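You operate a simulated robot arm through the tools that you are given. There is no shell and no other tool. Be economical: measure what you need, move in short steps, check, and stop when the job is done.

The job below is to be done with a simulated two-armed robot. You get a single attempt, and the scene is never put back.

## Task
Take the white card case labelled "CARDS 10" from the alcove worktop behind the drip mat and leave it on the far top of the long table. Fetch the gold metal block and set it on the far top of the long table. Stack the tin labelled "jaws" from the top of the steel trolley on top of the tin labelled "pins". Put the red metal block on the near top of the long table away on the bench top by the small marker. Put one of the steel bottles from the near top of the long table on the middle of the side desk. Put the 27 mm round spacer from the far top of the long table on the brown plaque with the gold plate and the 17 mm round spacer on the near top of the long table. Pull the upper desk drawer open. Any order will do. Set down upright: steel bottle.

Only the result counts: the job must be done as asked and must still hold three seconds after the hand-in. Knocking over, shifting, dropping, spilling or breaking anything else fails it.

## Robot
Two 7-joint arms with vacuum grippers on one trunk, on a base that drives. Base frame: it is fixed to the floor where the robot stands at the start and does not move with it; the origin is under the middle of the robot, x ahead of it, y to its left, z up; the surface under the hand at the start is at about z = 91. Lengths are in cm, angles in degrees, forces in N, time in s.
The left shoulder is at the start at [7, 17.4, 93.3], the right one opposite. With the tool pointing down near the work surface each hand reaches from about 10 to 76 cm from the robot's upright axis, wherever it stands, measured 20 degrees to its own side. Places, roughly: bench top by the small marker [-290, -760, 80]; far top of the long table [0, -290, 70]; gold metal block (5x5x2 cm) [-130, -610, 90]; middle of the side desk (32x20 cm) [62, -712, 74]; near top of the long table [0, -510, 70]; plaque with the gold plate (7x9x2 cm) [-40, -260, 70]; red metal block (4x4x2 cm) [-30, -570, 70]; round spacer [-25, -250, 75]; steel bottle [0, -450, 75]; tin [-150, -600, 100]; upper desk drawer [70, -760, 50]; white card case [75, 0, 100]. Payload 3.5 kg a hand.
Tool frame (each hand has its own): the origin (TCP) lies in the middle of the cups' lips, and z points out of the cups. The gripper has 2 cups of 3.2 cm across, covering 3.2 by 8 cm (tool x, y); the bellows give 1 cm. With the vacuum on, a cup seals on a smooth face that it is pressed against (1 to 4 N); it does not hold porous or soft things. The pull reaches 76 N.
Orientation is that of the tool frame in the base frame, as a unit quaternion [w, x, y, z]. With the cups facing straight down, the tool's x points along the base's -x, its y along +y and its z along -z.

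## Interface
- The arms move only by the tool play_rows. It takes "left_plan", "right_plan" or both (then of equal length, played together; a hand with none holds still); each is a list of rows, each a list of 7 numbers: the shift along the tool's x, y, z in cm, then the turn, a rotation vector about the tool's x, y, z in degrees, then the vacuum: 1 switches it on, 0 off. In form: [[dx, dy, dz, rx, ry, rz, vac], ...]. A call has 1 to 12 rows; each row shifts and turns the commanded pose from where the row before left it, along the tool's axes as they then stand. Each row takes 0.2 s and may step no farther than 5 cm and 8.6 degrees from the row before; otherwise, or with a gripper value out of range, the whole call is refused. Where a pose cannot be reached the arm comes as near as it can. A force on the tool above 40 N (or 10 N above the force at the start of the call, whichever is more), or a blocked arm, ends the call early, and 0.2 s more pass. The pull builds up within a second once a cup has sealed. Time passes only in rows, and 0.2 s behind the last, so rows that do not move give it time. The reply holds the time, the measured pose of the TCP, the force on the tool along the base axes and the pull of the vacuum, in the units named above and with some noise, with the torque about the TCP (base axes, N m) and any sound that the robot's microphone picked up.
- Cameras (640 x 400 px; columns grow to the right, rows downward): "scene" is now at [15.06, -0.98, 127.73]; the picture's right is [-0.07, -1.00, 0.00], its down [-0.28, 0.02, -0.96] and it looks along [0.96, -0.06, -0.28] (base axes); focal length 295 px, centre (320, 200). "left" rides on the left gripper at [7.4, -1.9, -11] in its tool frame; the picture's right is [0.25, 0.97, 0.00], its down [-0.77, 0.20, -0.60] and it looks along [-0.58, 0.15, 0.80] (tool axes); focal length 218 px, centre (320, 200). "right" rides on the right gripper at [7.4, 1.9, -11] in its tool frame; the picture's right is [-0.25, 0.97, 0.00], its down [-0.77, -0.20, -0.60] and it looks along [-0.58, -0.15, 0.80] (tool axes); focal length 218 px, centre (320, 200). There is no depth. A picture from a camera that has moved, and an enlarged one, comes with that camera's place and axes in the base frame and with its lens. The place of the scene camera against the robot may be out by one fixed shift of up to 1.2 cm in any direction.
- get_image(camera): a new picture of that camera. It takes no simulated time.
- raise_lower(by): slides the trunk up (or, below 0, down) by that many cm; the arms and the scene camera ride with it, the base frame stays. It gives what a move gives, with no picture.
- roll_base(legs): drives the robot by 1 to 6 legs, each [ahead, turn to the left] in cm and degrees, along the robot's own axes; the way and the turn of a leg run together, so that a leg with both is an arc; at most 150 cm and 180 degrees a leg. The arms and the cameras ride along, it lands a little off, and it stops where it bumps. It gives what a move gives.
- aim_head(pan, tilt): turns the head with the scene camera to pan (to the left, within 86 degrees either way) and tilt (down, from -29 to 69), counted from straight ahead of the robot. It gives what a move gives.
- zoom(camera, box): a new picture of the part [left, top, right, bottom] of that camera's present view, enlarged. It takes no simulated time.
- job_done(): hands the job in; it is judged then, once.

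Go step by step. Nothing tells you exact positions but the pictures and the camera data: compare them with the known pose of the tool, close in by small moves and look again before you grip or let go. The budget is 217 turns and 220 pictures, counting those below and the enlarged ones. Unless the task says otherwise, let go and move clear before handing in, and close with one line.

The tools are called after ">>>" as a command line: name --argument value ..., lists and objects as JSON in quotes. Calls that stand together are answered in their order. play_rows: Moves the arms, as the interface text tells. Its arguments: {"type":"object","properties":{"left_plan":{"type":"array"},"right_plan":{"type":"array"}},"required":[]} The other tools are called the same way: raise_lower (by) slides the trunk up or down; roll_base (legs) drives the base; aim_head (pan, tilt) turns the head that bears the scene camera; get_image (camera) takes a picture; zoom (camera, box) takes an enlarged picture of a part of a camera's view; job_done () hands the job in.

At the start:

```text
t: 0.0
left_tool_pos: [48.25, 21.99, 114.84]
left_ee_rot: [0.0, 0.001, 1.0, 0.0]
left_force: [-0.5, 0.3, -0.7]
left_wrist_torque: [0.0, -0.03, -0.02]
left_pull: 0.0
right_tool_pos: [58.82, -26.27, 122.61]
right_ee_rot: [0.121, -0.001, 0.992, -0.017]
right_force: [189.8, -28.1, -258.8]
right_wrist_torque: [-0.78, -8.23, 0.42]
right_pull: 0.0
trunk travel left (down, up): [-42.9, 41.1]
robot x, y, heading: [-0.1, -0.03, -0.0]
head pan, tilt: [-3.8, 16.5]
```

scene: 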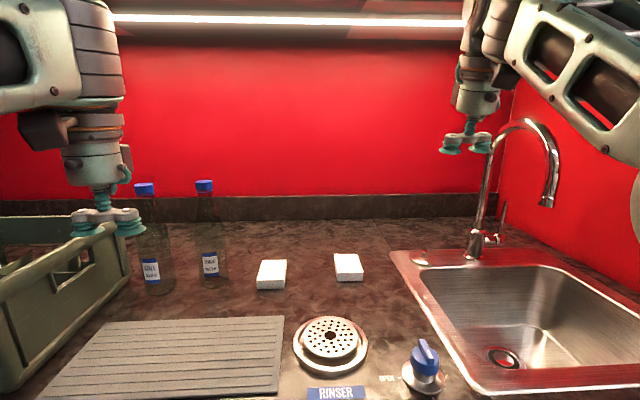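
right: 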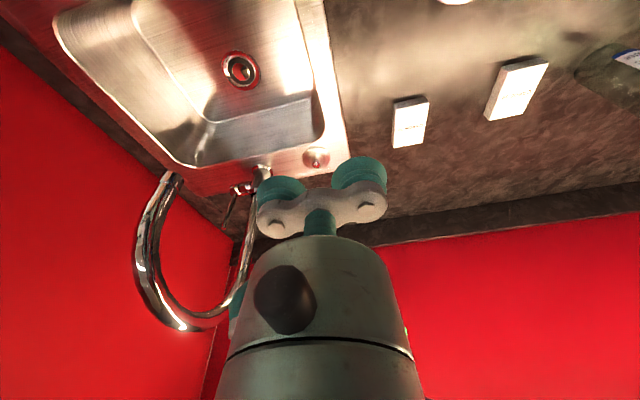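
left: 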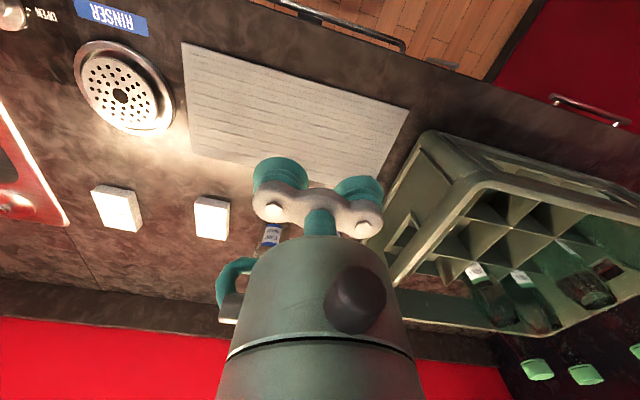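

I see two white cases behind the ribbed drip mat, and the right hand reads a large force, as if it were pressed against something. I'll zoom on the cases and on the right hand before moving.

>>> zoom --camera "scene" --box '[230, 230, 390, 330]'

>>> zoom --camera "scene" --box '[400, 0, 640, 200]'

>>> zoom --camera "right" --box '[370, 40, 570, 165]'

```text
4.00 times, centred on (310, 280) of scene
camera zoom: at [15.06, -0.98, 127.73], right [-0.07, -1.0, 0.0], down [-0.28, 0.02, -0.96], along [0.96, -0.06, -0.28], focal length 1178 px, centre (360, -120)
```

zoom: 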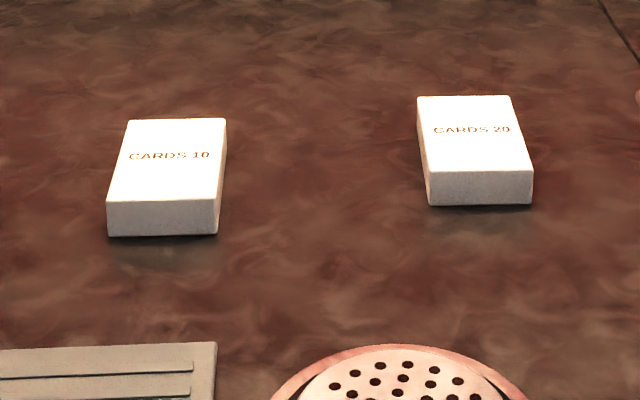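

```text
2.00 times, centred on (520, 100) of scene
camera zoom: at [15.06, -0.98, 127.73], right [-0.07, -1.0, 0.0], down [-0.28, 0.02, -0.96], along [0.96, -0.06, -0.28], focal length 589 px, centre (-80, 400)
```

zoom: 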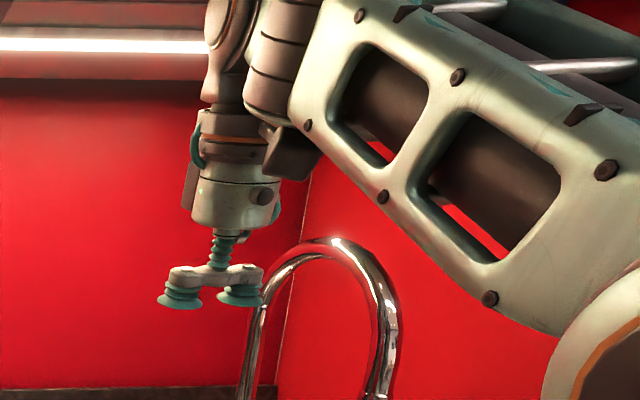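

```text
3.20 times, centred on (470, 102) of right
camera zoom: at [49.22, -23.95, 131.48], right [0.25, 0.97, 0.03], down [0.6, -0.18, 0.78], along [0.76, -0.18, -0.63], focal length 698 px, centre (-160, 512)
```

zoom: 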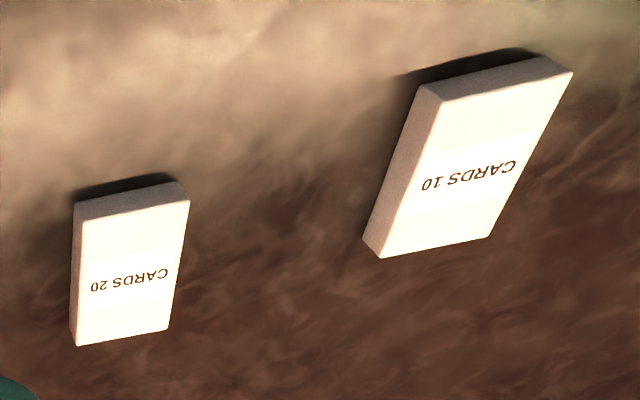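

The case "CARDS 10" is the left one. The right arm's force is unexplained, so I'll look up and to the right at the arm.

>>> aim_head --pan -35 --tilt -15

>>> get_image --camera "scene"

```text
t: 1.0
left_tool_pos: [48.16, 21.93, 114.85]
left_ee_rot: [0.0, 0.0, 1.0, 0.0]
left_force: [-0.5, -0.5, -0.7]
left_wrist_torque: [0.01, -0.02, 0.03]
left_pull: 0.1
right_tool_pos: [59.12, -26.31, 122.58]
right_ee_rot: [0.127, 0.0, 0.992, -0.018]
right_force: [79.3, -1.5, -119.7]
right_wrist_torque: [-1.82, -4.87, -1.17]
right_pull: 0.0
trunk travel left (down, up): [-42.9, 41.1]
robot x, y, heading: [0.26, -0.02, 0.1]
head pan, tilt: [-35.0, -15.0]
```

```text
213 pictures are left
camera scene: at [12.34, -4.96, 132.63], right [-0.57, -0.82, 0.0], down [0.21, -0.15, -0.97], along [0.79, -0.55, 0.26], focal length 295 px, centre (320, 200)
```

scene: 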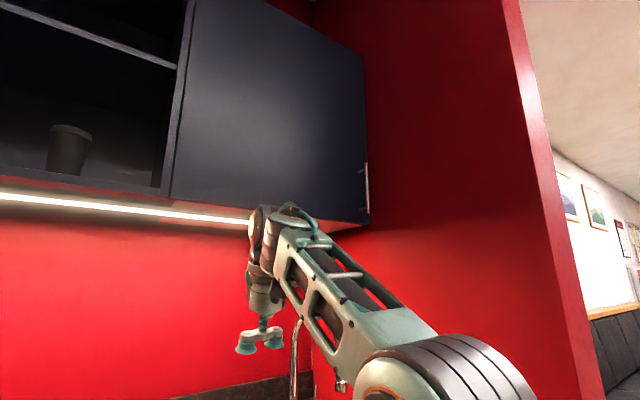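

The right wrist is jammed against the underside of the wall cabinet. I'll ease the right hand down and back.

>>> play_rows --right_plan '[[0, 0, 2, 0, 0, 0, 0], [0, 0, 2, 0, 0, 0, 0], [1, 0, 2, 0, 0, 0, 0], [2, 0, 1, 0, 0, 0, 0], [3, 0, 0, 0, 0, 0, 0]]'

```text
t: 2.2
left_tool_pos: [48.09, 22.03, 114.86]
left_ee_rot: [0.001, 0.0, 1.0, -0.001]
left_force: [1.1, 0.2, -1.0]
left_wrist_torque: [0.0, -0.01, 0.01]
left_pull: 0.0
right_tool_pos: [54.46, -26.58, 114.32]
right_ee_rot: [0.121, -0.001, 0.992, -0.017]
right_force: [-0.5, -0.2, 1.2]
right_wrist_torque: [0.01, -0.04, -0.03]
right_pull: 0.0
trunk travel left (down, up): [-42.9, 41.1]
robot x, y, heading: [-0.14, -0.08, 0.0]
head pan, tilt: [-35.0, -15.0]
```

The right arm is free now. I'll straighten it and look down at the worktop edge and case.

>>> play_rows --right_plan '[[2, 0, 0, -1, 7, 0, 0], [2, 0, 0, -1, 7, 0, 0], [4, 0, 0, 0, 0, 0, 0]]'

>>> aim_head --pan 0 --tilt 50

>>> get_image --camera "scene"

>>> get_image --camera "left"

```text
t: 3.0
left_tool_pos: [48.12, 22.17, 114.73]
left_ee_rot: [0.0, 0.0, 1.0, -0.002]
left_force: [0.1, 0.4, -0.1]
left_wrist_torque: [-0.05, 0.03, -0.01]
left_pull: 0.0
right_tool_pos: [47.8, -26.51, 113.67]
right_ee_rot: [-0.005, -0.002, 1.0, -0.003]
right_force: [-1.1, 0.0, 0.4]
right_wrist_torque: [-0.02, -0.03, -0.01]
right_pull: 0.1
right hand out of reach, approached as far as the arm can: row 3
trunk travel left (down, up): [-42.9, 41.1]
robot x, y, heading: [-0.14, -0.06, 0.0]
head pan, tilt: [-35.0, -15.0]
```

```text
t: 4.3
left_tool_pos: [48.22, 22.08, 114.55]
left_ee_rot: [0.0, 0.0, 1.0, 0.0]
left_force: [-0.3, -0.4, 0.4]
left_wrist_torque: [0.02, 0.0, -0.03]
left_pull: 0.1
right_tool_pos: [47.79, -26.77, 113.58]
right_ee_rot: [-0.004, -0.003, 1.0, -0.001]
right_force: [1.3, -0.3, -0.1]
right_wrist_torque: [0.01, 0.04, -0.01]
right_pull: 0.0
trunk travel left (down, up): [-42.9, 41.1]
robot x, y, heading: [0.17, 0.42, -0.0]
head pan, tilt: [0.0, 50.0]
```

```text
212 pictures are left
camera scene: at [13.44, -0.35, 122.61], right [0.0, -1.0, 0.0], down [-0.77, 0.0, -0.64], along [0.64, 0.0, -0.77], focal length 295 px, centre (320, 200)
```

scene: 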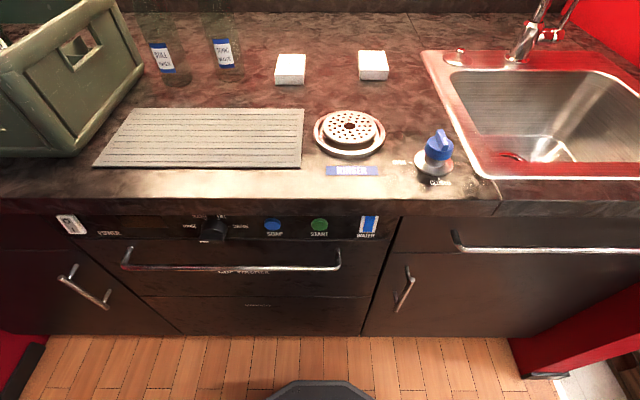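

```text
211 pictures are left
camera left: at [40.83, 19.99, 125.83], right [-0.25, 0.97, 0.0], down [0.77, 0.2, 0.6], along [0.58, 0.15, -0.8], focal length 218 px, centre (320, 200)
```

left: 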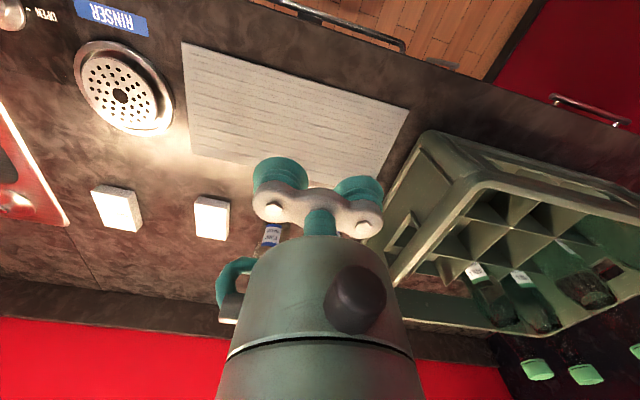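

Right hand is upright. The base has about 15 cm clearance to the cabinet, so I'll lower and turn the right hand by -90° so both cups run along the case, then drive 10 cm ahead.

>>> play_rows --right_plan '[[0, 0, 2, 0, 0, -8.2, 0], [0, 0, 2, 0, 0, -8.2, 0], [0, 0, 1, 0, 0, -8.2, 0], [0, 0, 1, 0, 0, -8.2, 0], [0, 0, 0, 0, 0, -8.2, 0], [0, 0, 0, 0, 0, -8.2, 0], [0, 0, 0, 0, 0, -8.2, 0], [0, 0, 0, 0, 0, -8.2, 0], [0, 0, 0, 0, 0, -8.2, 0], [0, 0, 0, 0, 0, -8.2, 0], [0, 0, 0, 0, 0, -8, 0]]'

>>> roll_base --legs '[[10, 0]]'

>>> get_image --camera "scene"

>>> get_image --camera "right"

```text
t: 6.7
left_tool_pos: [48.2, 21.94, 114.89]
left_ee_rot: [0.001, 0.0, 1.0, 0.0]
left_force: [0.9, 0.1, 0.5]
left_wrist_torque: [0.02, 0.02, -0.01]
left_pull: 0.1
right_tool_pos: [46.78, -26.61, 107.75]
right_ee_rot: [0.001, 0.708, -0.706, -0.001]
right_force: [-0.2, 0.5, 0.1]
right_wrist_torque: [0.01, 0.03, 0.01]
right_pull: 0.1
trunk travel left (down, up): [-42.9, 41.1]
robot x, y, heading: [-0.59, -0.08, 0.1]
head pan, tilt: [0.0, 50.0]
```

```text
t: 7.9
left_tool_pos: [58.23, 21.93, 114.76]
left_ee_rot: [0.0, 0.0, 1.0, 0.0]
left_force: [0.1, 0.3, -0.1]
left_wrist_torque: [-0.03, 0.01, -0.01]
left_pull: 0.2
right_tool_pos: [56.78, -26.55, 107.53]
right_ee_rot: [0.001, 0.708, -0.706, 0.0]
right_force: [0.3, -0.4, 0.2]
right_wrist_torque: [0.0, 0.03, -0.04]
right_pull: 0.0
trunk travel left (down, up): [-42.9, 41.1]
robot x, y, heading: [10.16, 0.19, -0.2]
head pan, tilt: [0.0, 50.0]
```

```text
210 pictures are left
camera scene: at [23.47, -0.36, 122.59], right [0.0, -1.0, 0.0], down [-0.77, 0.0, -0.64], along [0.64, 0.0, -0.77], focal length 295 px, centre (320, 200)
```

scene: 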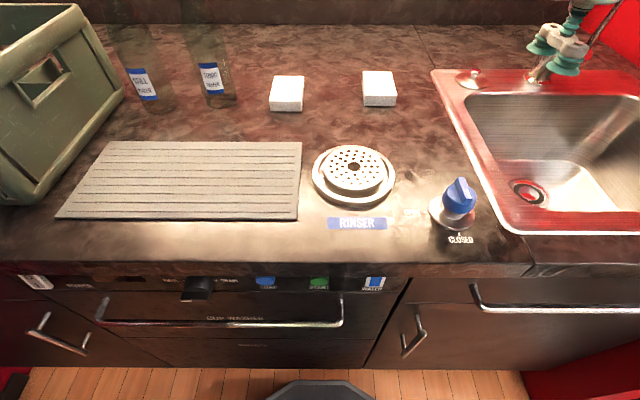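

```text
209 pictures are left
camera right: at [55.07, -33.88, 118.66], right [-0.97, 0.25, 0.0], down [0.2, 0.77, 0.6], along [0.15, 0.58, -0.8], focal length 218 px, centre (320, 200)
```

right: 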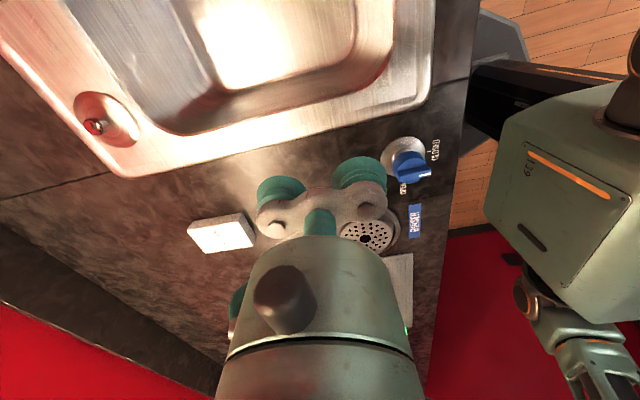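

Case seems at about (76, 6), top about 93. I'll move the right hand toward it and look with the wrist camera.

>>> play_rows --right_plan '[[-4, -3, 0, 0, 0, 0, 0], [-4, -3, 0, 0, 0, 0, 0], [-4, -3, 0, 0, 0, 0, 0], [-4, -3, 0, 0, 0, 0, 0], [-4, -3, 0, 0, 0, 0, 0], [-3, -3, 0, 0, 0, 0, 0]]'

>>> get_image --camera "right"

>>> get_image --camera "scene"

```text
t: 9.3
left_tool_pos: [58.32, 22.04, 114.68]
left_ee_rot: [-0.002, 0.0, 1.0, -0.001]
left_force: [0.3, 0.5, -0.3]
left_wrist_torque: [-0.05, -0.01, 0.04]
left_pull: 0.1
right_tool_pos: [74.31, -3.53, 107.03]
right_ee_rot: [-0.004, -0.707, 0.707, 0.001]
right_force: [0.2, 0.1, -0.6]
right_wrist_torque: [-0.01, 0.01, -0.01]
right_pull: 0.1
right hand out of reach, approached as far as the arm can: row 6
trunk travel left (down, up): [-42.9, 41.1]
robot x, y, heading: [10.23, -0.21, -0.0]
head pan, tilt: [0.0, 50.0]
```

```text
208 pictures are left
camera right: at [72.66, -10.91, 118.17], right [-0.97, 0.25, 0.01], down [0.21, 0.77, 0.6], along [0.15, 0.58, -0.8], focal length 218 px, centre (320, 200)
```

right: 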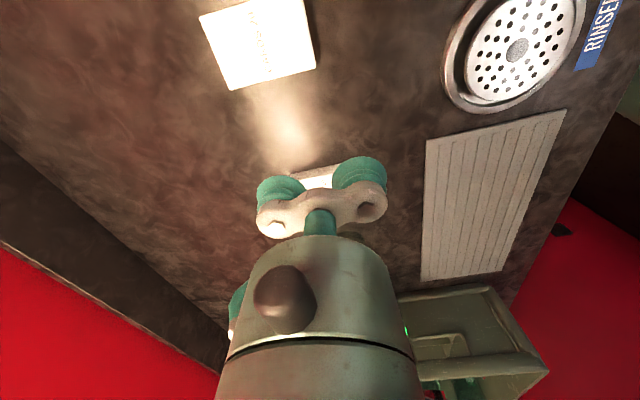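

```text
207 pictures are left
camera scene: at [23.68, -0.25, 122.57], right [0.0, -1.0, 0.0], down [-0.77, 0.0, -0.64], along [0.64, 0.0, -0.77], focal length 295 px, centre (320, 200)
```

scene: 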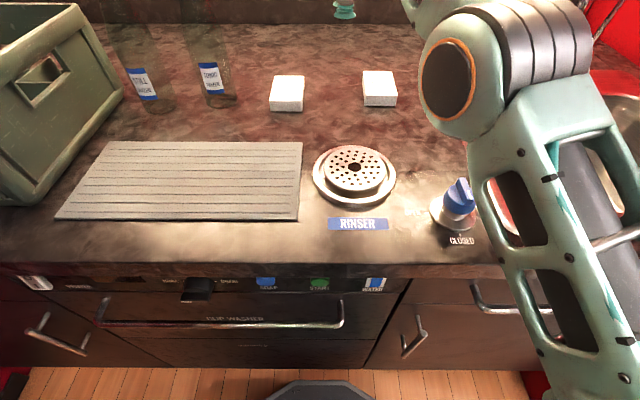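

The reach is short at this height; I'll raise the trunk by 8 while keeping the hand low.

>>> play_rows --right_plan '[[0, 0, 3, 0, 0, 0, 0], [0, 0, 3, 0, 0, 0, 0]]'

>>> raise_lower --by 8

>>> play_rows --right_plan '[[0, 0, 3, 0, 0, 0, 0], [-1, -1, 2, 0, 0, 0, 0], [-2, -1, 0, 0, 0, 0, 0], [-2, 0, 0, 0, 0, 0, 0]]'

>>> get_image --camera "right"

>>> get_image --camera "scene"

```text
t: 9.9
left_tool_pos: [58.12, 21.92, 114.86]
left_ee_rot: [0.0, 0.0, 1.0, 0.0]
left_force: [-0.6, 0.7, -0.5]
left_wrist_torque: [0.01, 0.04, -0.02]
left_pull: 0.1
right_tool_pos: [74.11, -3.71, 101.25]
right_ee_rot: [-0.001, -0.707, 0.707, 0.0]
right_force: [0.1, -0.5, -0.1]
right_wrist_torque: [0.0, -0.01, 0.0]
right_pull: 0.1
trunk travel left (down, up): [-42.9, 41.1]
robot x, y, heading: [9.73, 0.19, 0.1]
head pan, tilt: [0.0, 50.0]
```

```text
t: 11.1
left_tool_pos: [58.07, 22.03, 122.79]
left_ee_rot: [0.0, 0.0, 1.0, 0.0]
left_force: [0.6, -0.7, 0.0]
left_wrist_torque: [-0.01, 0.04, -0.02]
left_pull: 0.1
right_tool_pos: [74.14, -3.56, 109.33]
right_ee_rot: [0.001, 0.708, -0.707, -0.001]
right_force: [1.5, 0.6, 0.4]
right_wrist_torque: [0.0, 0.0, -0.02]
right_pull: 0.1
trunk travel left (down, up): [-50.9, 33.1]
robot x, y, heading: [9.48, -0.0, -0.0]
head pan, tilt: [0.0, 50.0]
```

```text
t: 12.1
left_tool_pos: [58.31, 22.15, 122.67]
left_ee_rot: [-0.001, 0.0, 1.0, 0.0]
left_force: [0.2, -0.7, -0.5]
left_wrist_torque: [-0.03, -0.01, 0.0]
left_pull: 0.1
right_tool_pos: [76.18, 1.4, 104.29]
right_ee_rot: [-0.001, -0.707, 0.707, 0.0]
right_force: [-0.2, 0.8, -1.0]
right_wrist_torque: [-0.01, 0.01, 0.0]
right_pull: 0.1
trunk travel left (down, up): [-50.9, 33.1]
robot x, y, heading: [10.25, 0.37, -0.1]
head pan, tilt: [0.0, 50.0]
```

```text
206 pictures are left
camera right: at [74.39, -5.91, 115.4], right [-0.97, 0.25, 0.0], down [0.2, 0.77, 0.6], along [0.15, 0.58, -0.8], focal length 218 px, centre (320, 200)
```

right: 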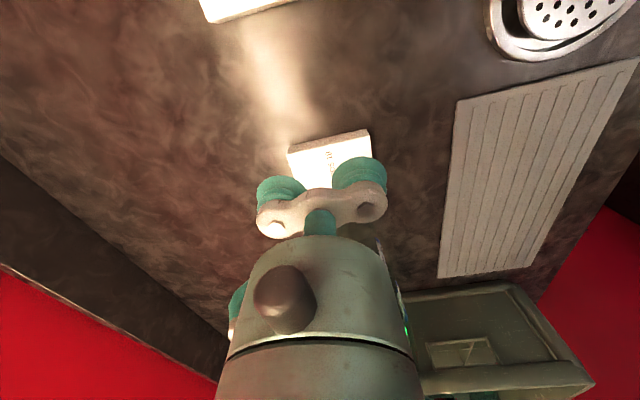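

```text
205 pictures are left
camera scene: at [23.41, -0.27, 130.6], right [0.0, -1.0, 0.0], down [-0.77, 0.0, -0.64], along [0.64, 0.0, -0.77], focal length 295 px, centre (320, 200)
```

scene: 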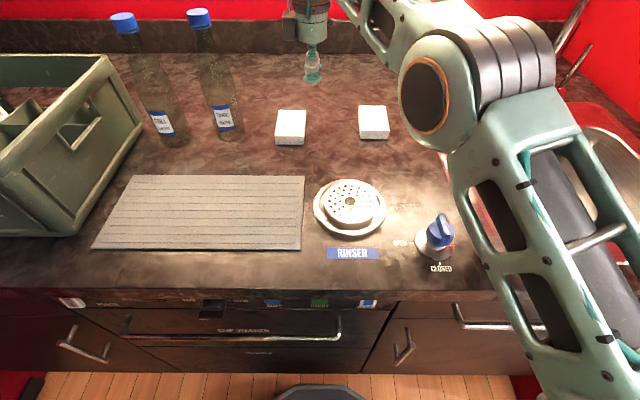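

The wrist view puts the case centre at about (75.7, 6.4). I'll go over it and descend to near contact with vacuum on.

>>> play_rows --right_plan '[[-3, 0.5, 2, 0, 0, 0, 0], [-2, 0, 2, 0, 0, 0, 0], [0, 0, 3, 0, 0, 0, 0], [0, 0, 2, 0, 0, 0, 1]]'

>>> get_image --camera "right"

>>> zoom --camera "scene" --box '[240, 60, 400, 160]'

```text
t: 13.1
left_tool_pos: [58.12, 22.01, 122.77]
left_ee_rot: [0.0, -0.001, 1.0, 0.001]
left_force: [0.3, -0.3, -0.1]
left_wrist_torque: [-0.01, 0.0, 0.0]
left_pull: 0.0
right_tool_pos: [75.78, 6.12, 95.42]
right_ee_rot: [0.001, -0.706, 0.708, 0.001]
right_force: [-0.3, -0.2, 0.8]
right_wrist_torque: [-0.01, 0.02, 0.02]
right_pull: 0.1
trunk travel left (down, up): [-50.9, 33.1]
robot x, y, heading: [9.79, 0.15, -0.0]
head pan, tilt: [0.0, 50.0]
```

```text
204 pictures are left
camera right: at [73.96, -1.25, 106.47], right [-0.97, 0.26, 0.0], down [0.2, 0.77, 0.61], along [0.15, 0.59, -0.8], focal length 218 px, centre (320, 200)
```

right: 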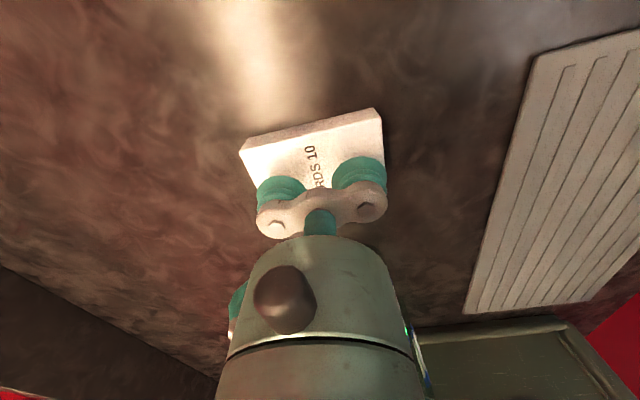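

```text
4.00 times, centred on (320, 110) of scene
camera zoom: at [23.43, -0.3, 130.6], right [0.0, -1.0, 0.0], down [-0.77, 0.0, -0.64], along [0.64, 0.0, -0.77], focal length 1178 px, centre (320, 560)
```

zoom: 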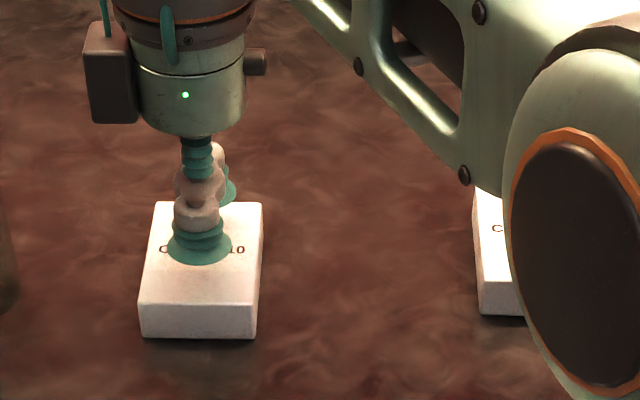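

Cups are centred over the case. Descending gently.

>>> play_rows --right_plan '[[-0.2, 0, 1, 0, 0, 0, 1], [0, 0, 0.8, 0, 0, 0, 1], [0, 0, 0.5, 0, 0, 0, 1], [0, 0, 0.3, 0, 0, 0, 1], [0, 0, 0, 0, 0, 0, 1], [0, 0, 0, 0, 0, 0, 1]]'

```text
t: 14.1
left_tool_pos: [57.93, 21.95, 122.96]
left_ee_rot: [0.001, 0.0, 1.0, 0.001]
left_force: [0.6, -0.2, -0.5]
left_wrist_torque: [0.0, 0.0, -0.01]
left_pull: 0.0
right_tool_pos: [75.6, 6.63, 93.29]
right_ee_rot: [-0.005, 0.708, -0.707, 0.004]
right_force: [-2.1, 0.9, 13.3]
right_wrist_torque: [-0.12, 0.5, 0.07]
right_pull: 76.0
trunk travel left (down, up): [-50.9, 33.1]
robot x, y, heading: [10.09, 0.25, -0.0]
head pan, tilt: [0.0, 50.0]
stopped in row 5 (right hand): the force on the tool passed its limit at 41 N (the readings are from after the stop); the commanded pose is now the measured one
```

Sealed at full pull. Lifting straight up, then backing the hand away.

>>> play_rows --right_plan '[[0, 0, -2, 0, 0, 0, 1], [0, 0, -4, 0, 0, 0, 1], [0, 0, -4, 0, 0, 0, 1], [4, 2, 0, 0, 0, 0, 1], [4, 3, 0, 0, 0, 0, 1], [4, 3, 0, 0, 0, 0, 1], [4, 3, 0, 0, 0, 0, 1], [4, 3, 0, 0, 0, 0, 1]]'

>>> get_image --camera "scene"

```text
t: 15.9
left_tool_pos: [58.01, 21.97, 122.77]
left_ee_rot: [0.001, 0.0, 1.0, 0.0]
left_force: [0.3, 0.3, -0.2]
left_wrist_torque: [-0.03, 0.02, -0.02]
left_pull: 0.1
right_tool_pos: [61.44, -14.0, 103.01]
right_ee_rot: [-0.004, 0.708, -0.706, 0.003]
right_force: [-0.5, 0.6, -1.2]
right_wrist_torque: [0.0, 0.06, 0.01]
right_pull: 75.3
right hand out of reach, approached as far as the arm can: row 3
trunk travel left (down, up): [-50.9, 33.1]
robot x, y, heading: [10.03, 0.28, -0.1]
head pan, tilt: [0.0, 50.0]
```

```text
202 pictures are left
camera scene: at [23.27, -0.39, 130.62], right [0.0, -1.0, 0.0], down [-0.77, 0.0, -0.64], along [0.64, 0.0, -0.77], focal length 295 px, centre (320, 200)
```

scene: 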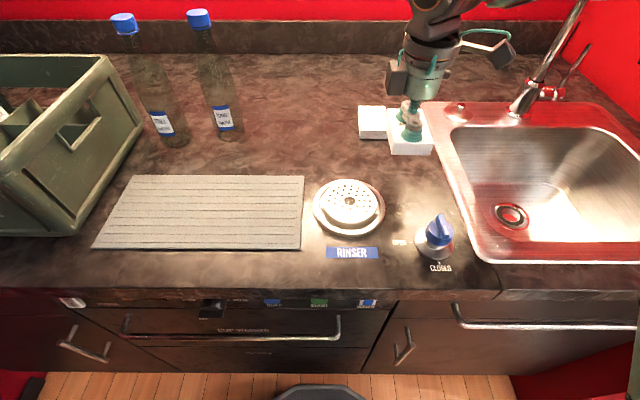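

Case is held. I'll back out 45 cm and look to the right.

>>> roll_base --legs '[[-45, 0]]'

>>> aim_head --pan -80 --tilt 15

>>> get_image --camera "scene"

>>> aim_head --pan 80 --tilt 15

>>> get_image --camera "scene"

```text
t: 18.7
left_tool_pos: [12.48, 21.91, 122.72]
left_ee_rot: [0.0, 0.001, 1.0, 0.001]
left_force: [0.8, 0.4, -0.2]
left_wrist_torque: [0.02, -0.02, 0.04]
left_pull: 0.1
right_tool_pos: [15.91, -13.92, 102.84]
right_ee_rot: [-0.002, 0.708, -0.707, 0.003]
right_force: [0.1, 0.2, -1.0]
right_wrist_torque: [-0.02, 0.02, 0.01]
right_pull: 75.2
trunk travel left (down, up): [-50.9, 33.1]
robot x, y, heading: [-35.83, 0.19, 0.1]
head pan, tilt: [0.0, 50.0]
```

```text
t: 20.2
left_tool_pos: [12.56, 21.93, 122.77]
left_ee_rot: [-0.001, 0.001, 1.0, 0.0]
left_force: [-0.5, 0.5, -0.2]
left_wrist_torque: [0.0, 0.0, 0.02]
left_pull: 0.1
right_tool_pos: [15.89, -13.99, 102.87]
right_ee_rot: [0.002, -0.707, 0.707, -0.002]
right_force: [0.6, -0.8, -0.9]
right_wrist_torque: [-0.01, 0.02, 0.03]
right_pull: 75.2
trunk travel left (down, up): [-50.9, 33.1]
robot x, y, heading: [-35.54, 0.21, 0.1]
head pan, tilt: [-80.0, 15.0]
```

```text
201 pictures are left
camera scene: at [-28.32, -9.51, 135.97], right [-0.98, -0.17, 0.0], down [-0.04, 0.26, -0.97], along [0.17, -0.95, -0.26], focal length 295 px, centre (320, 200)
```

scene: 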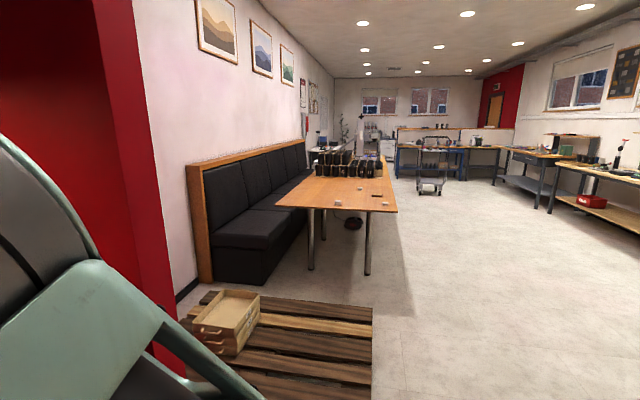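

```text
t: 22.6
left_tool_pos: [12.51, 21.9, 122.91]
left_ee_rot: [0.0, 0.001, 1.0, 0.0]
left_force: [0.6, 0.1, 0.3]
left_wrist_torque: [-0.01, -0.01, 0.01]
left_pull: 0.0
right_tool_pos: [15.81, -13.98, 102.92]
right_ee_rot: [-0.002, 0.708, -0.706, 0.002]
right_force: [0.9, 0.4, -1.3]
right_wrist_torque: [0.02, -0.04, 0.01]
right_pull: 75.3
trunk travel left (down, up): [-50.9, 33.1]
robot x, y, heading: [-35.77, -0.0, -0.2]
head pan, tilt: [80.0, 15.0]
```

```text
200 pictures are left
camera scene: at [-28.3, 8.89, 135.97], right [0.98, -0.18, 0.0], down [-0.05, -0.25, -0.97], along [0.17, 0.95, -0.26], focal length 295 px, centre (320, 200)
```

scene: 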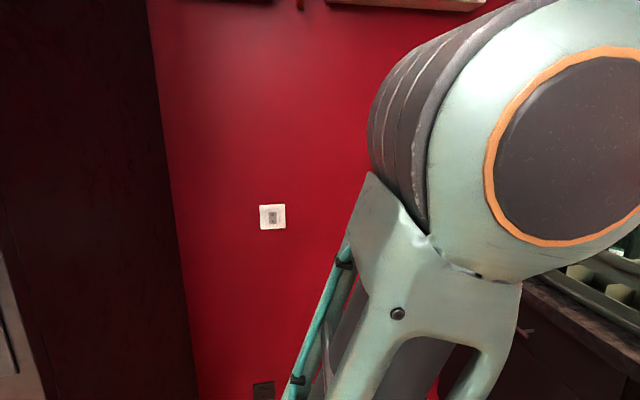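

I see the long table (x -47…43, starting at y -220), a pallet before it, and free floor to the right of it (negative x). I'll turn right 45° and look around.

>>> roll_base --legs '[[0, -45]]'

>>> aim_head --pan -80 --tilt 20

>>> get_image --camera "scene"

>>> aim_head --pan -25 --tilt 25

>>> get_image --camera "scene"

```text
t: 25.1
left_tool_pos: [13.9, -18.48, 122.78]
left_ee_rot: [-0.001, 0.383, 0.924, -0.001]
left_force: [0.5, 0.7, 0.7]
left_wrist_torque: [0.03, -0.01, 0.03]
left_pull: 0.1
right_tool_pos: [-9.06, -46.24, 102.85]
right_ee_rot: [0.001, -0.383, 0.924, -0.003]
right_force: [0.3, 0.1, -1.9]
right_wrist_torque: [0.03, 0.04, 0.03]
right_pull: 75.5
trunk travel left (down, up): [-50.9, 33.1]
robot x, y, heading: [-35.81, 0.01, -45.0]
head pan, tilt: [80.0, 15.0]
```

```text
t: 27.6
left_tool_pos: [13.92, -18.38, 122.85]
left_ee_rot: [0.0, 0.383, 0.924, -0.001]
left_force: [-0.2, 1.0, 0.9]
left_wrist_torque: [0.0, -0.01, -0.01]
left_pull: 0.0
right_tool_pos: [-9.09, -46.32, 102.93]
right_ee_rot: [0.002, -0.383, 0.924, -0.003]
right_force: [-0.6, -0.5, -1.0]
right_wrist_torque: [-0.01, 0.0, -0.03]
right_pull: 75.6
trunk travel left (down, up): [-50.9, 33.1]
robot x, y, heading: [-35.87, 0.14, -45.1]
head pan, tilt: [-80.0, 20.0]
```

```text
199 pictures are left
camera scene: at [-36.73, -11.48, 135.16], right [-0.82, 0.57, 0.0], down [0.2, 0.28, -0.94], along [-0.54, -0.77, -0.34], focal length 295 px, centre (320, 200)
```

scene: 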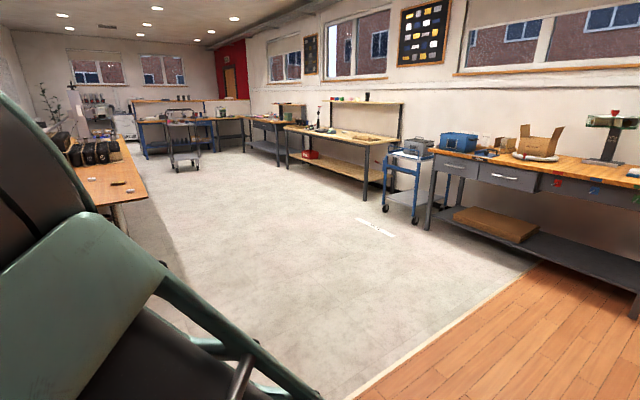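

```text
t: 28.8
left_tool_pos: [13.8, -18.52, 122.79]
left_ee_rot: [0.0, 0.382, 0.924, 0.0]
left_force: [0.0, 0.3, 0.1]
left_wrist_torque: [-0.03, 0.04, 0.03]
left_pull: 0.1
right_tool_pos: [-8.99, -46.39, 102.69]
right_ee_rot: [0.002, -0.384, 0.923, -0.003]
right_force: [-0.1, -0.3, -0.7]
right_wrist_torque: [0.02, -0.02, 0.03]
right_pull: 75.4
trunk travel left (down, up): [-50.9, 33.1]
robot x, y, heading: [-35.58, -0.2, -44.9]
head pan, tilt: [-25.0, 25.0]
```

```text
198 pictures are left
camera scene: at [-28.25, -12.51, 134.35], right [-0.94, -0.34, 0.0], down [-0.14, 0.4, -0.91], along [0.31, -0.85, -0.42], focal length 295 px, centre (320, 200)
```

scene: 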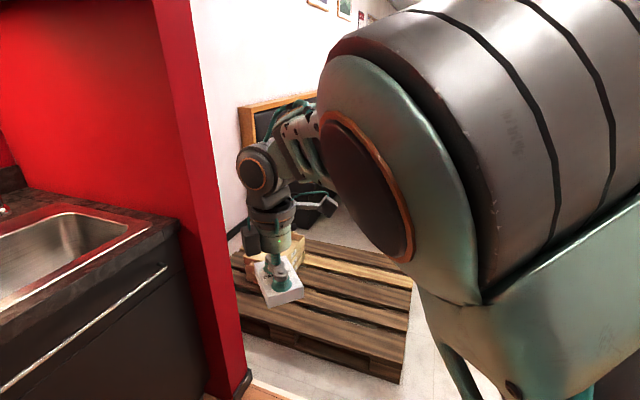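

Open floor lies ahead right. I'll turn to heading -135, drive diagonally to about (-105, -70), then face -y and drive to about y = -290.

>>> roll_base --legs '[[0, -90], [100, 0], [0, 45], [110, 0], [110, 0]]'

>>> aim_head --pan 75 --tilt 30

>>> get_image --camera "scene"

```text
t: 50.4
left_tool_pos: [-83.42, -339.88, 122.75]
left_ee_rot: [0.0, 0.71, 0.705, 0.001]
left_force: [-0.2, 1.0, 0.5]
left_wrist_torque: [0.04, 0.03, -0.04]
left_pull: 0.0
right_tool_pos: [-119.39, -343.06, 102.9]
right_ee_rot: [0.0, 0.002, 1.0, -0.003]
right_force: [-0.9, -0.7, 0.0]
right_wrist_torque: [0.02, 0.04, 0.01]
right_pull: 75.2
trunk travel left (down, up): [-50.9, 33.1]
robot x, y, heading: [-105.5, -291.59, -90.5]
head pan, tilt: [-25.0, 25.0]
```

```text
t: 52.1
left_tool_pos: [-83.36, -339.8, 122.77]
left_ee_rot: [0.0, 0.71, 0.705, 0.0]
left_force: [0.5, 0.8, 0.4]
left_wrist_torque: [-0.02, 0.0, 0.04]
left_pull: 0.0
right_tool_pos: [-119.27, -343.1, 102.71]
right_ee_rot: [0.0, 0.002, 1.0, -0.004]
right_force: [0.0, -0.6, -1.2]
right_wrist_torque: [0.02, 0.01, 0.01]
right_pull: 75.2
trunk travel left (down, up): [-50.9, 33.1]
robot x, y, heading: [-105.3, -291.41, -90.5]
head pan, tilt: [75.0, 30.0]
```

```text
197 pictures are left
camera scene: at [-95.68, -299.28, 133.55], right [-0.27, -0.96, 0.0], down [-0.48, 0.13, -0.87], along [0.83, -0.23, -0.5], focal length 295 px, centre (320, 200)
```

scene: 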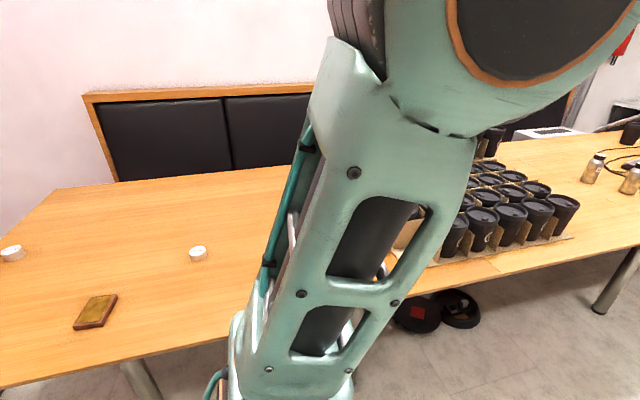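

The far part of the table holds two white spacers and the plaque; a tray of cups divides it from the near part. I'll face the table.

>>> roll_base --legs '[[0, 90.5]]'

>>> aim_head --pan 0 --tilt 45

>>> get_image --camera "scene"

```text
t: 56.4
left_tool_pos: [-56.94, -269.58, 122.72]
left_ee_rot: [0.0, 0.002, 1.0, 0.0]
left_force: [-0.8, 0.0, -0.2]
left_wrist_torque: [0.02, -0.04, -0.01]
left_pull: 0.1
right_tool_pos: [-53.55, -305.5, 102.93]
right_ee_rot: [-0.003, 0.707, -0.707, 0.003]
right_force: [-0.7, -0.2, -1.9]
right_wrist_torque: [0.02, 0.04, 0.0]
right_pull: 75.8
trunk travel left (down, up): [-50.9, 33.1]
robot x, y, heading: [-105.23, -291.4, -0.1]
head pan, tilt: [75.0, 30.0]
```

```text
t: 57.8
left_tool_pos: [-56.82, -269.65, 122.7]
left_ee_rot: [0.0, 0.001, 1.0, 0.0]
left_force: [-0.2, 0.4, 0.7]
left_wrist_torque: [0.01, -0.01, -0.01]
left_pull: 0.0
right_tool_pos: [-53.46, -305.62, 102.96]
right_ee_rot: [0.003, -0.707, 0.707, -0.003]
right_force: [-0.1, 0.7, -1.4]
right_wrist_torque: [0.0, 0.03, 0.0]
right_pull: 75.1
trunk travel left (down, up): [-50.9, 33.1]
robot x, y, heading: [-104.66, -291.72, -0.0]
head pan, tilt: [0.0, 45.0]
```

```text
196 pictures are left
camera scene: at [-91.24, -291.86, 131.29], right [0.0, -1.0, 0.0], down [-0.71, 0.0, -0.71], along [0.71, 0.0, -0.71], focal length 295 px, centre (320, 200)
```

scene: 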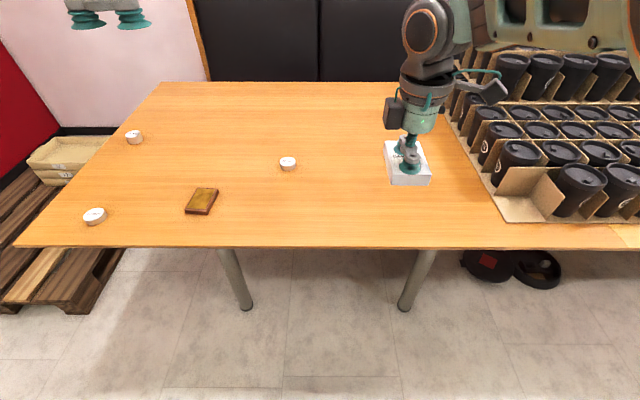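

Three spacers are visible. I'll zoom for their sizes and drive 24 cm ahead.

>>> zoom --camera "scene" --box '[70, 110, 230, 240]'

>>> roll_base --legs '[[24, 0]]'

>>> get_image --camera "scene"

>>> get_image --camera "left"

>>> get_image --camera "right"

```text
3.08 times, centred on (150, 175) of scene
camera zoom: at [-91.24, -291.86, 131.29], right [0.0, -1.0, 0.0], down [-0.71, 0.0, -0.71], along [0.71, 0.0, -0.71], focal length 906 px, centre (843, 277)
```

zoom: 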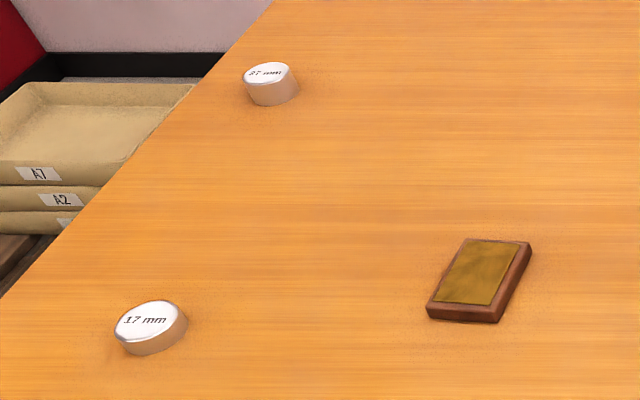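

```text
t: 59.6
left_tool_pos: [-32.73, -269.56, 122.8]
left_ee_rot: [0.001, 0.001, 1.0, 0.0]
left_force: [0.4, 1.2, -1.2]
left_wrist_torque: [-0.02, 0.03, 0.0]
left_pull: 0.0
right_tool_pos: [-29.3, -305.4, 102.75]
right_ee_rot: [-0.002, 0.707, -0.707, 0.002]
right_force: [0.2, -0.9, -1.1]
right_wrist_torque: [0.02, 0.06, -0.01]
right_pull: 75.3
trunk travel left (down, up): [-50.9, 33.1]
robot x, y, heading: [-80.87, -291.59, -0.4]
head pan, tilt: [0.0, 45.0]
```

```text
194 pictures are left
camera scene: at [-67.04, -291.89, 131.29], right [0.0, -1.0, 0.0], down [-0.71, 0.0, -0.71], along [0.71, 0.0, -0.71], focal length 295 px, centre (320, 200)
```

scene: 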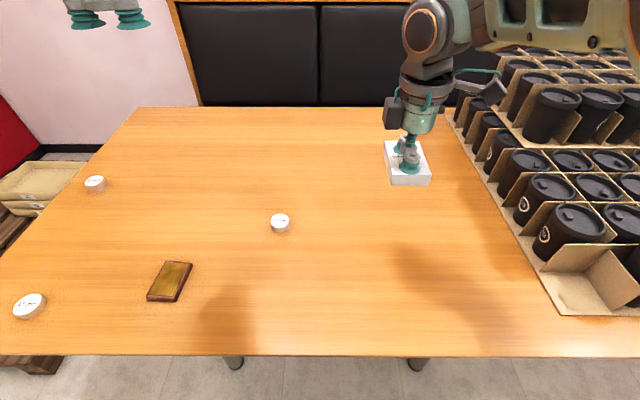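

```text
193 pictures are left
camera left: at [-40.06, -271.58, 133.83], right [-0.25, 0.97, 0.0], down [0.77, 0.2, 0.6], along [0.58, 0.15, -0.8], focal length 218 px, centre (320, 200)
```

left: 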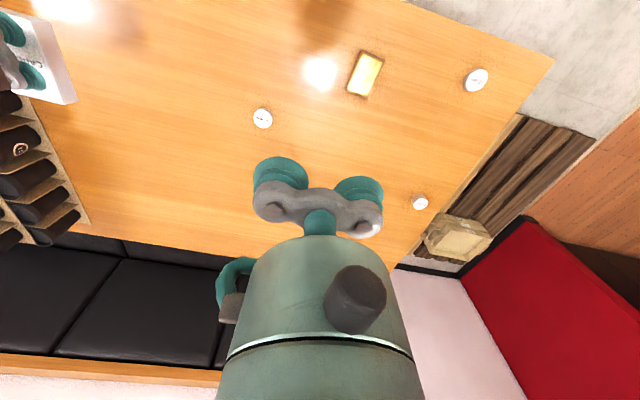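

```text
192 pictures are left
camera right: at [-31.19, -312.88, 113.92], right [-0.97, 0.25, -0.01], down [0.2, 0.77, 0.61], along [0.16, 0.59, -0.8], focal length 218 px, centre (320, 200)
```

right: 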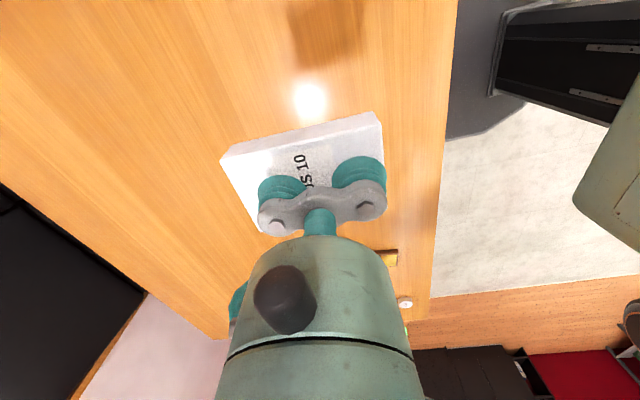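

I need the labels of the far-left and middle spacers.

>>> zoom --camera "scene" --box '[75, 165, 125, 200]'

>>> zoom --camera "scene" --box '[255, 200, 305, 240]'

>>> zoom --camera "scene" --box '[0, 250, 200, 360]'

```text
11.43 times, centred on (100, 182) of scene
camera zoom: at [-67.04, -291.89, 131.29], right [0.0, -1.0, 0.0], down [-0.71, 0.0, -0.71], along [0.71, 0.0, -0.71], focal length 3367 px, centre (2834, 400)
```

zoom: 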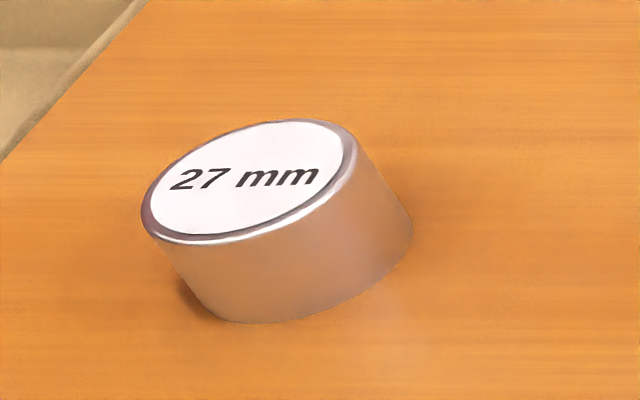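

```text
10.00 times, centred on (280, 220) of scene
camera zoom: at [-67.04, -291.89, 131.29], right [0.0, -1.0, 0.0], down [-0.71, 0.0, -0.71], along [0.71, 0.0, -0.71], focal length 2946 px, centre (720, 0)
```

zoom: 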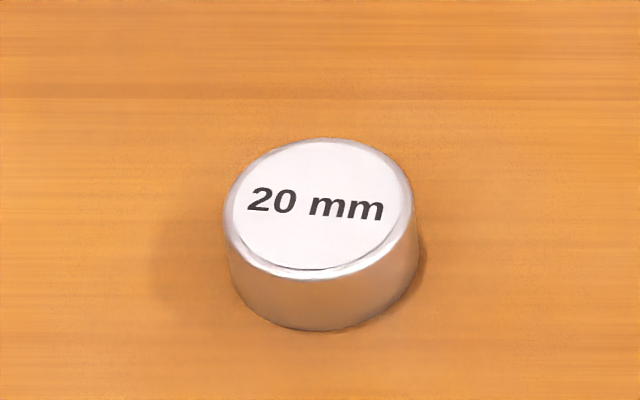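

```text
3.20 times, centred on (100, 305) of scene
camera zoom: at [-67.04, -291.89, 131.29], right [0.0, -1.0, 0.0], down [-0.71, 0.0, -0.71], along [0.71, 0.0, -0.71], focal length 943 px, centre (1024, -136)
```

zoom: 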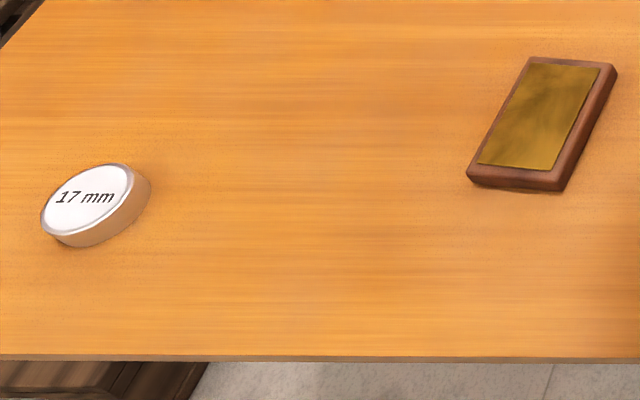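

Labels are read: 27 mm far left, 20 mm middle, 17 mm near left. I'll lower the trunk by 20 and set the card case down at about (-23, -305).

>>> raise_lower --by -20

>>> play_rows --right_plan '[[0, -3, 1, 0, 0, 0, 1], [0, -3, 1, 0, 0, 0, 1], [0, 0, 2, 0, 0, 0, 1]]'

>>> get_image --camera "scene"

>>> get_image --camera "right"

```text
t: 61.8
left_tool_pos: [-32.8, -269.64, 102.81]
left_ee_rot: [0.0, 0.001, 1.0, 0.0]
left_force: [-0.3, 0.5, 0.4]
left_wrist_torque: [0.0, -0.03, 0.0]
left_pull: 0.1
right_tool_pos: [-29.31, -305.47, 82.82]
right_ee_rot: [-0.002, 0.708, -0.707, 0.003]
right_force: [0.1, -0.2, -1.4]
right_wrist_torque: [0.01, 0.03, 0.01]
right_pull: 75.7
trunk travel left (down, up): [-30.9, 53.1]
robot x, y, heading: [-81.01, -291.03, 0.0]
head pan, tilt: [0.0, 45.0]
```

```text
t: 62.6
left_tool_pos: [-32.78, -269.51, 102.71]
left_ee_rot: [-0.001, 0.001, 1.0, -0.001]
left_force: [-0.7, -0.7, -0.8]
left_wrist_torque: [-0.01, 0.0, 0.01]
left_pull: 0.1
right_tool_pos: [-23.08, -305.55, 78.97]
right_ee_rot: [-0.003, 0.708, -0.707, 0.003]
right_force: [-0.6, 0.4, -0.5]
right_wrist_torque: [-0.03, 0.02, -0.03]
right_pull: 76.1
trunk travel left (down, up): [-30.9, 53.1]
robot x, y, heading: [-81.25, -291.84, 0.2]
head pan, tilt: [0.0, 45.0]
```

```text
188 pictures are left
camera scene: at [-67.06, -291.87, 111.3], right [0.0, -1.0, 0.0], down [-0.71, 0.0, -0.71], along [0.71, 0.0, -0.71], focal length 295 px, centre (320, 200)
```

scene: 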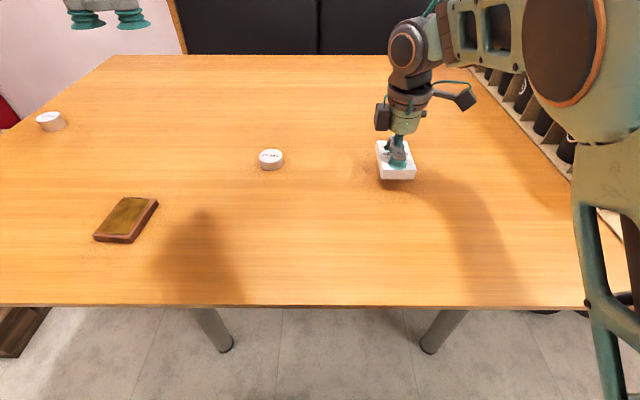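

```text
187 pictures are left
camera right: at [-25.18, -312.85, 89.97], right [-0.97, 0.25, -0.01], down [0.2, 0.77, 0.61], along [0.16, 0.59, -0.8], focal length 218 px, centre (320, 200)
```

right: 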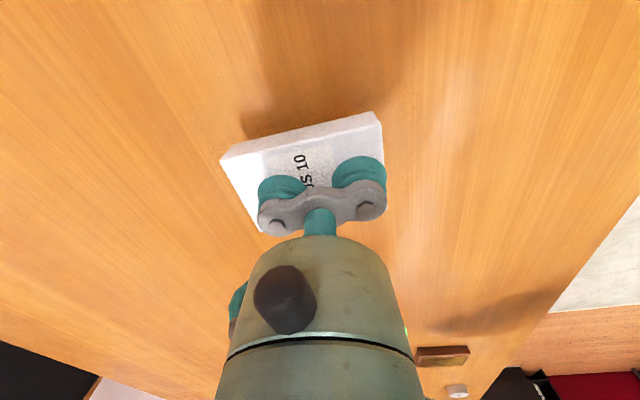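

Case hovers about 5 cm above the table. Descending until the force shows contact.

>>> play_rows --right_plan '[[0, 0, 2, 0, 0, 0, 1], [0, 0, 1, 0, 0, 0, 1], [0, 0, 0.5, 0, 0, 0, 1]]'

>>> zoom --camera "right" --box '[200, 90, 440, 240]'

```text
t: 63.4
left_tool_pos: [-32.95, -269.45, 102.86]
left_ee_rot: [0.001, 0.001, 1.0, -0.001]
left_force: [-0.2, 0.5, -0.2]
left_wrist_torque: [0.02, 0.0, 0.02]
left_pull: 0.0
right_tool_pos: [-23.08, -305.68, 76.4]
right_ee_rot: [0.013, -0.706, 0.708, -0.005]
right_force: [-1.9, 1.5, 16.2]
right_wrist_torque: [-0.35, 0.6, 0.05]
right_pull: 75.5
trunk travel left (down, up): [-30.9, 53.1]
robot x, y, heading: [-80.63, -291.34, -0.1]
head pan, tilt: [0.0, 45.0]
stopped in row 3 (right hand): the force on the tool passed its limit at 42 N (the readings are from after the stop); the commanded pose is now the measured one
```

```text
2.67 times, centred on (320, 165) of right
camera zoom: at [-25.2, -313.17, 87.3], right [-0.97, 0.26, -0.02], down [0.19, 0.76, 0.62], along [0.17, 0.59, -0.79], focal length 582 px, centre (320, 293)
```

zoom: 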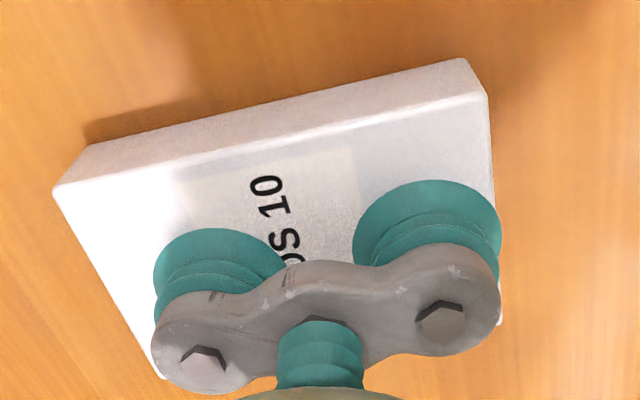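

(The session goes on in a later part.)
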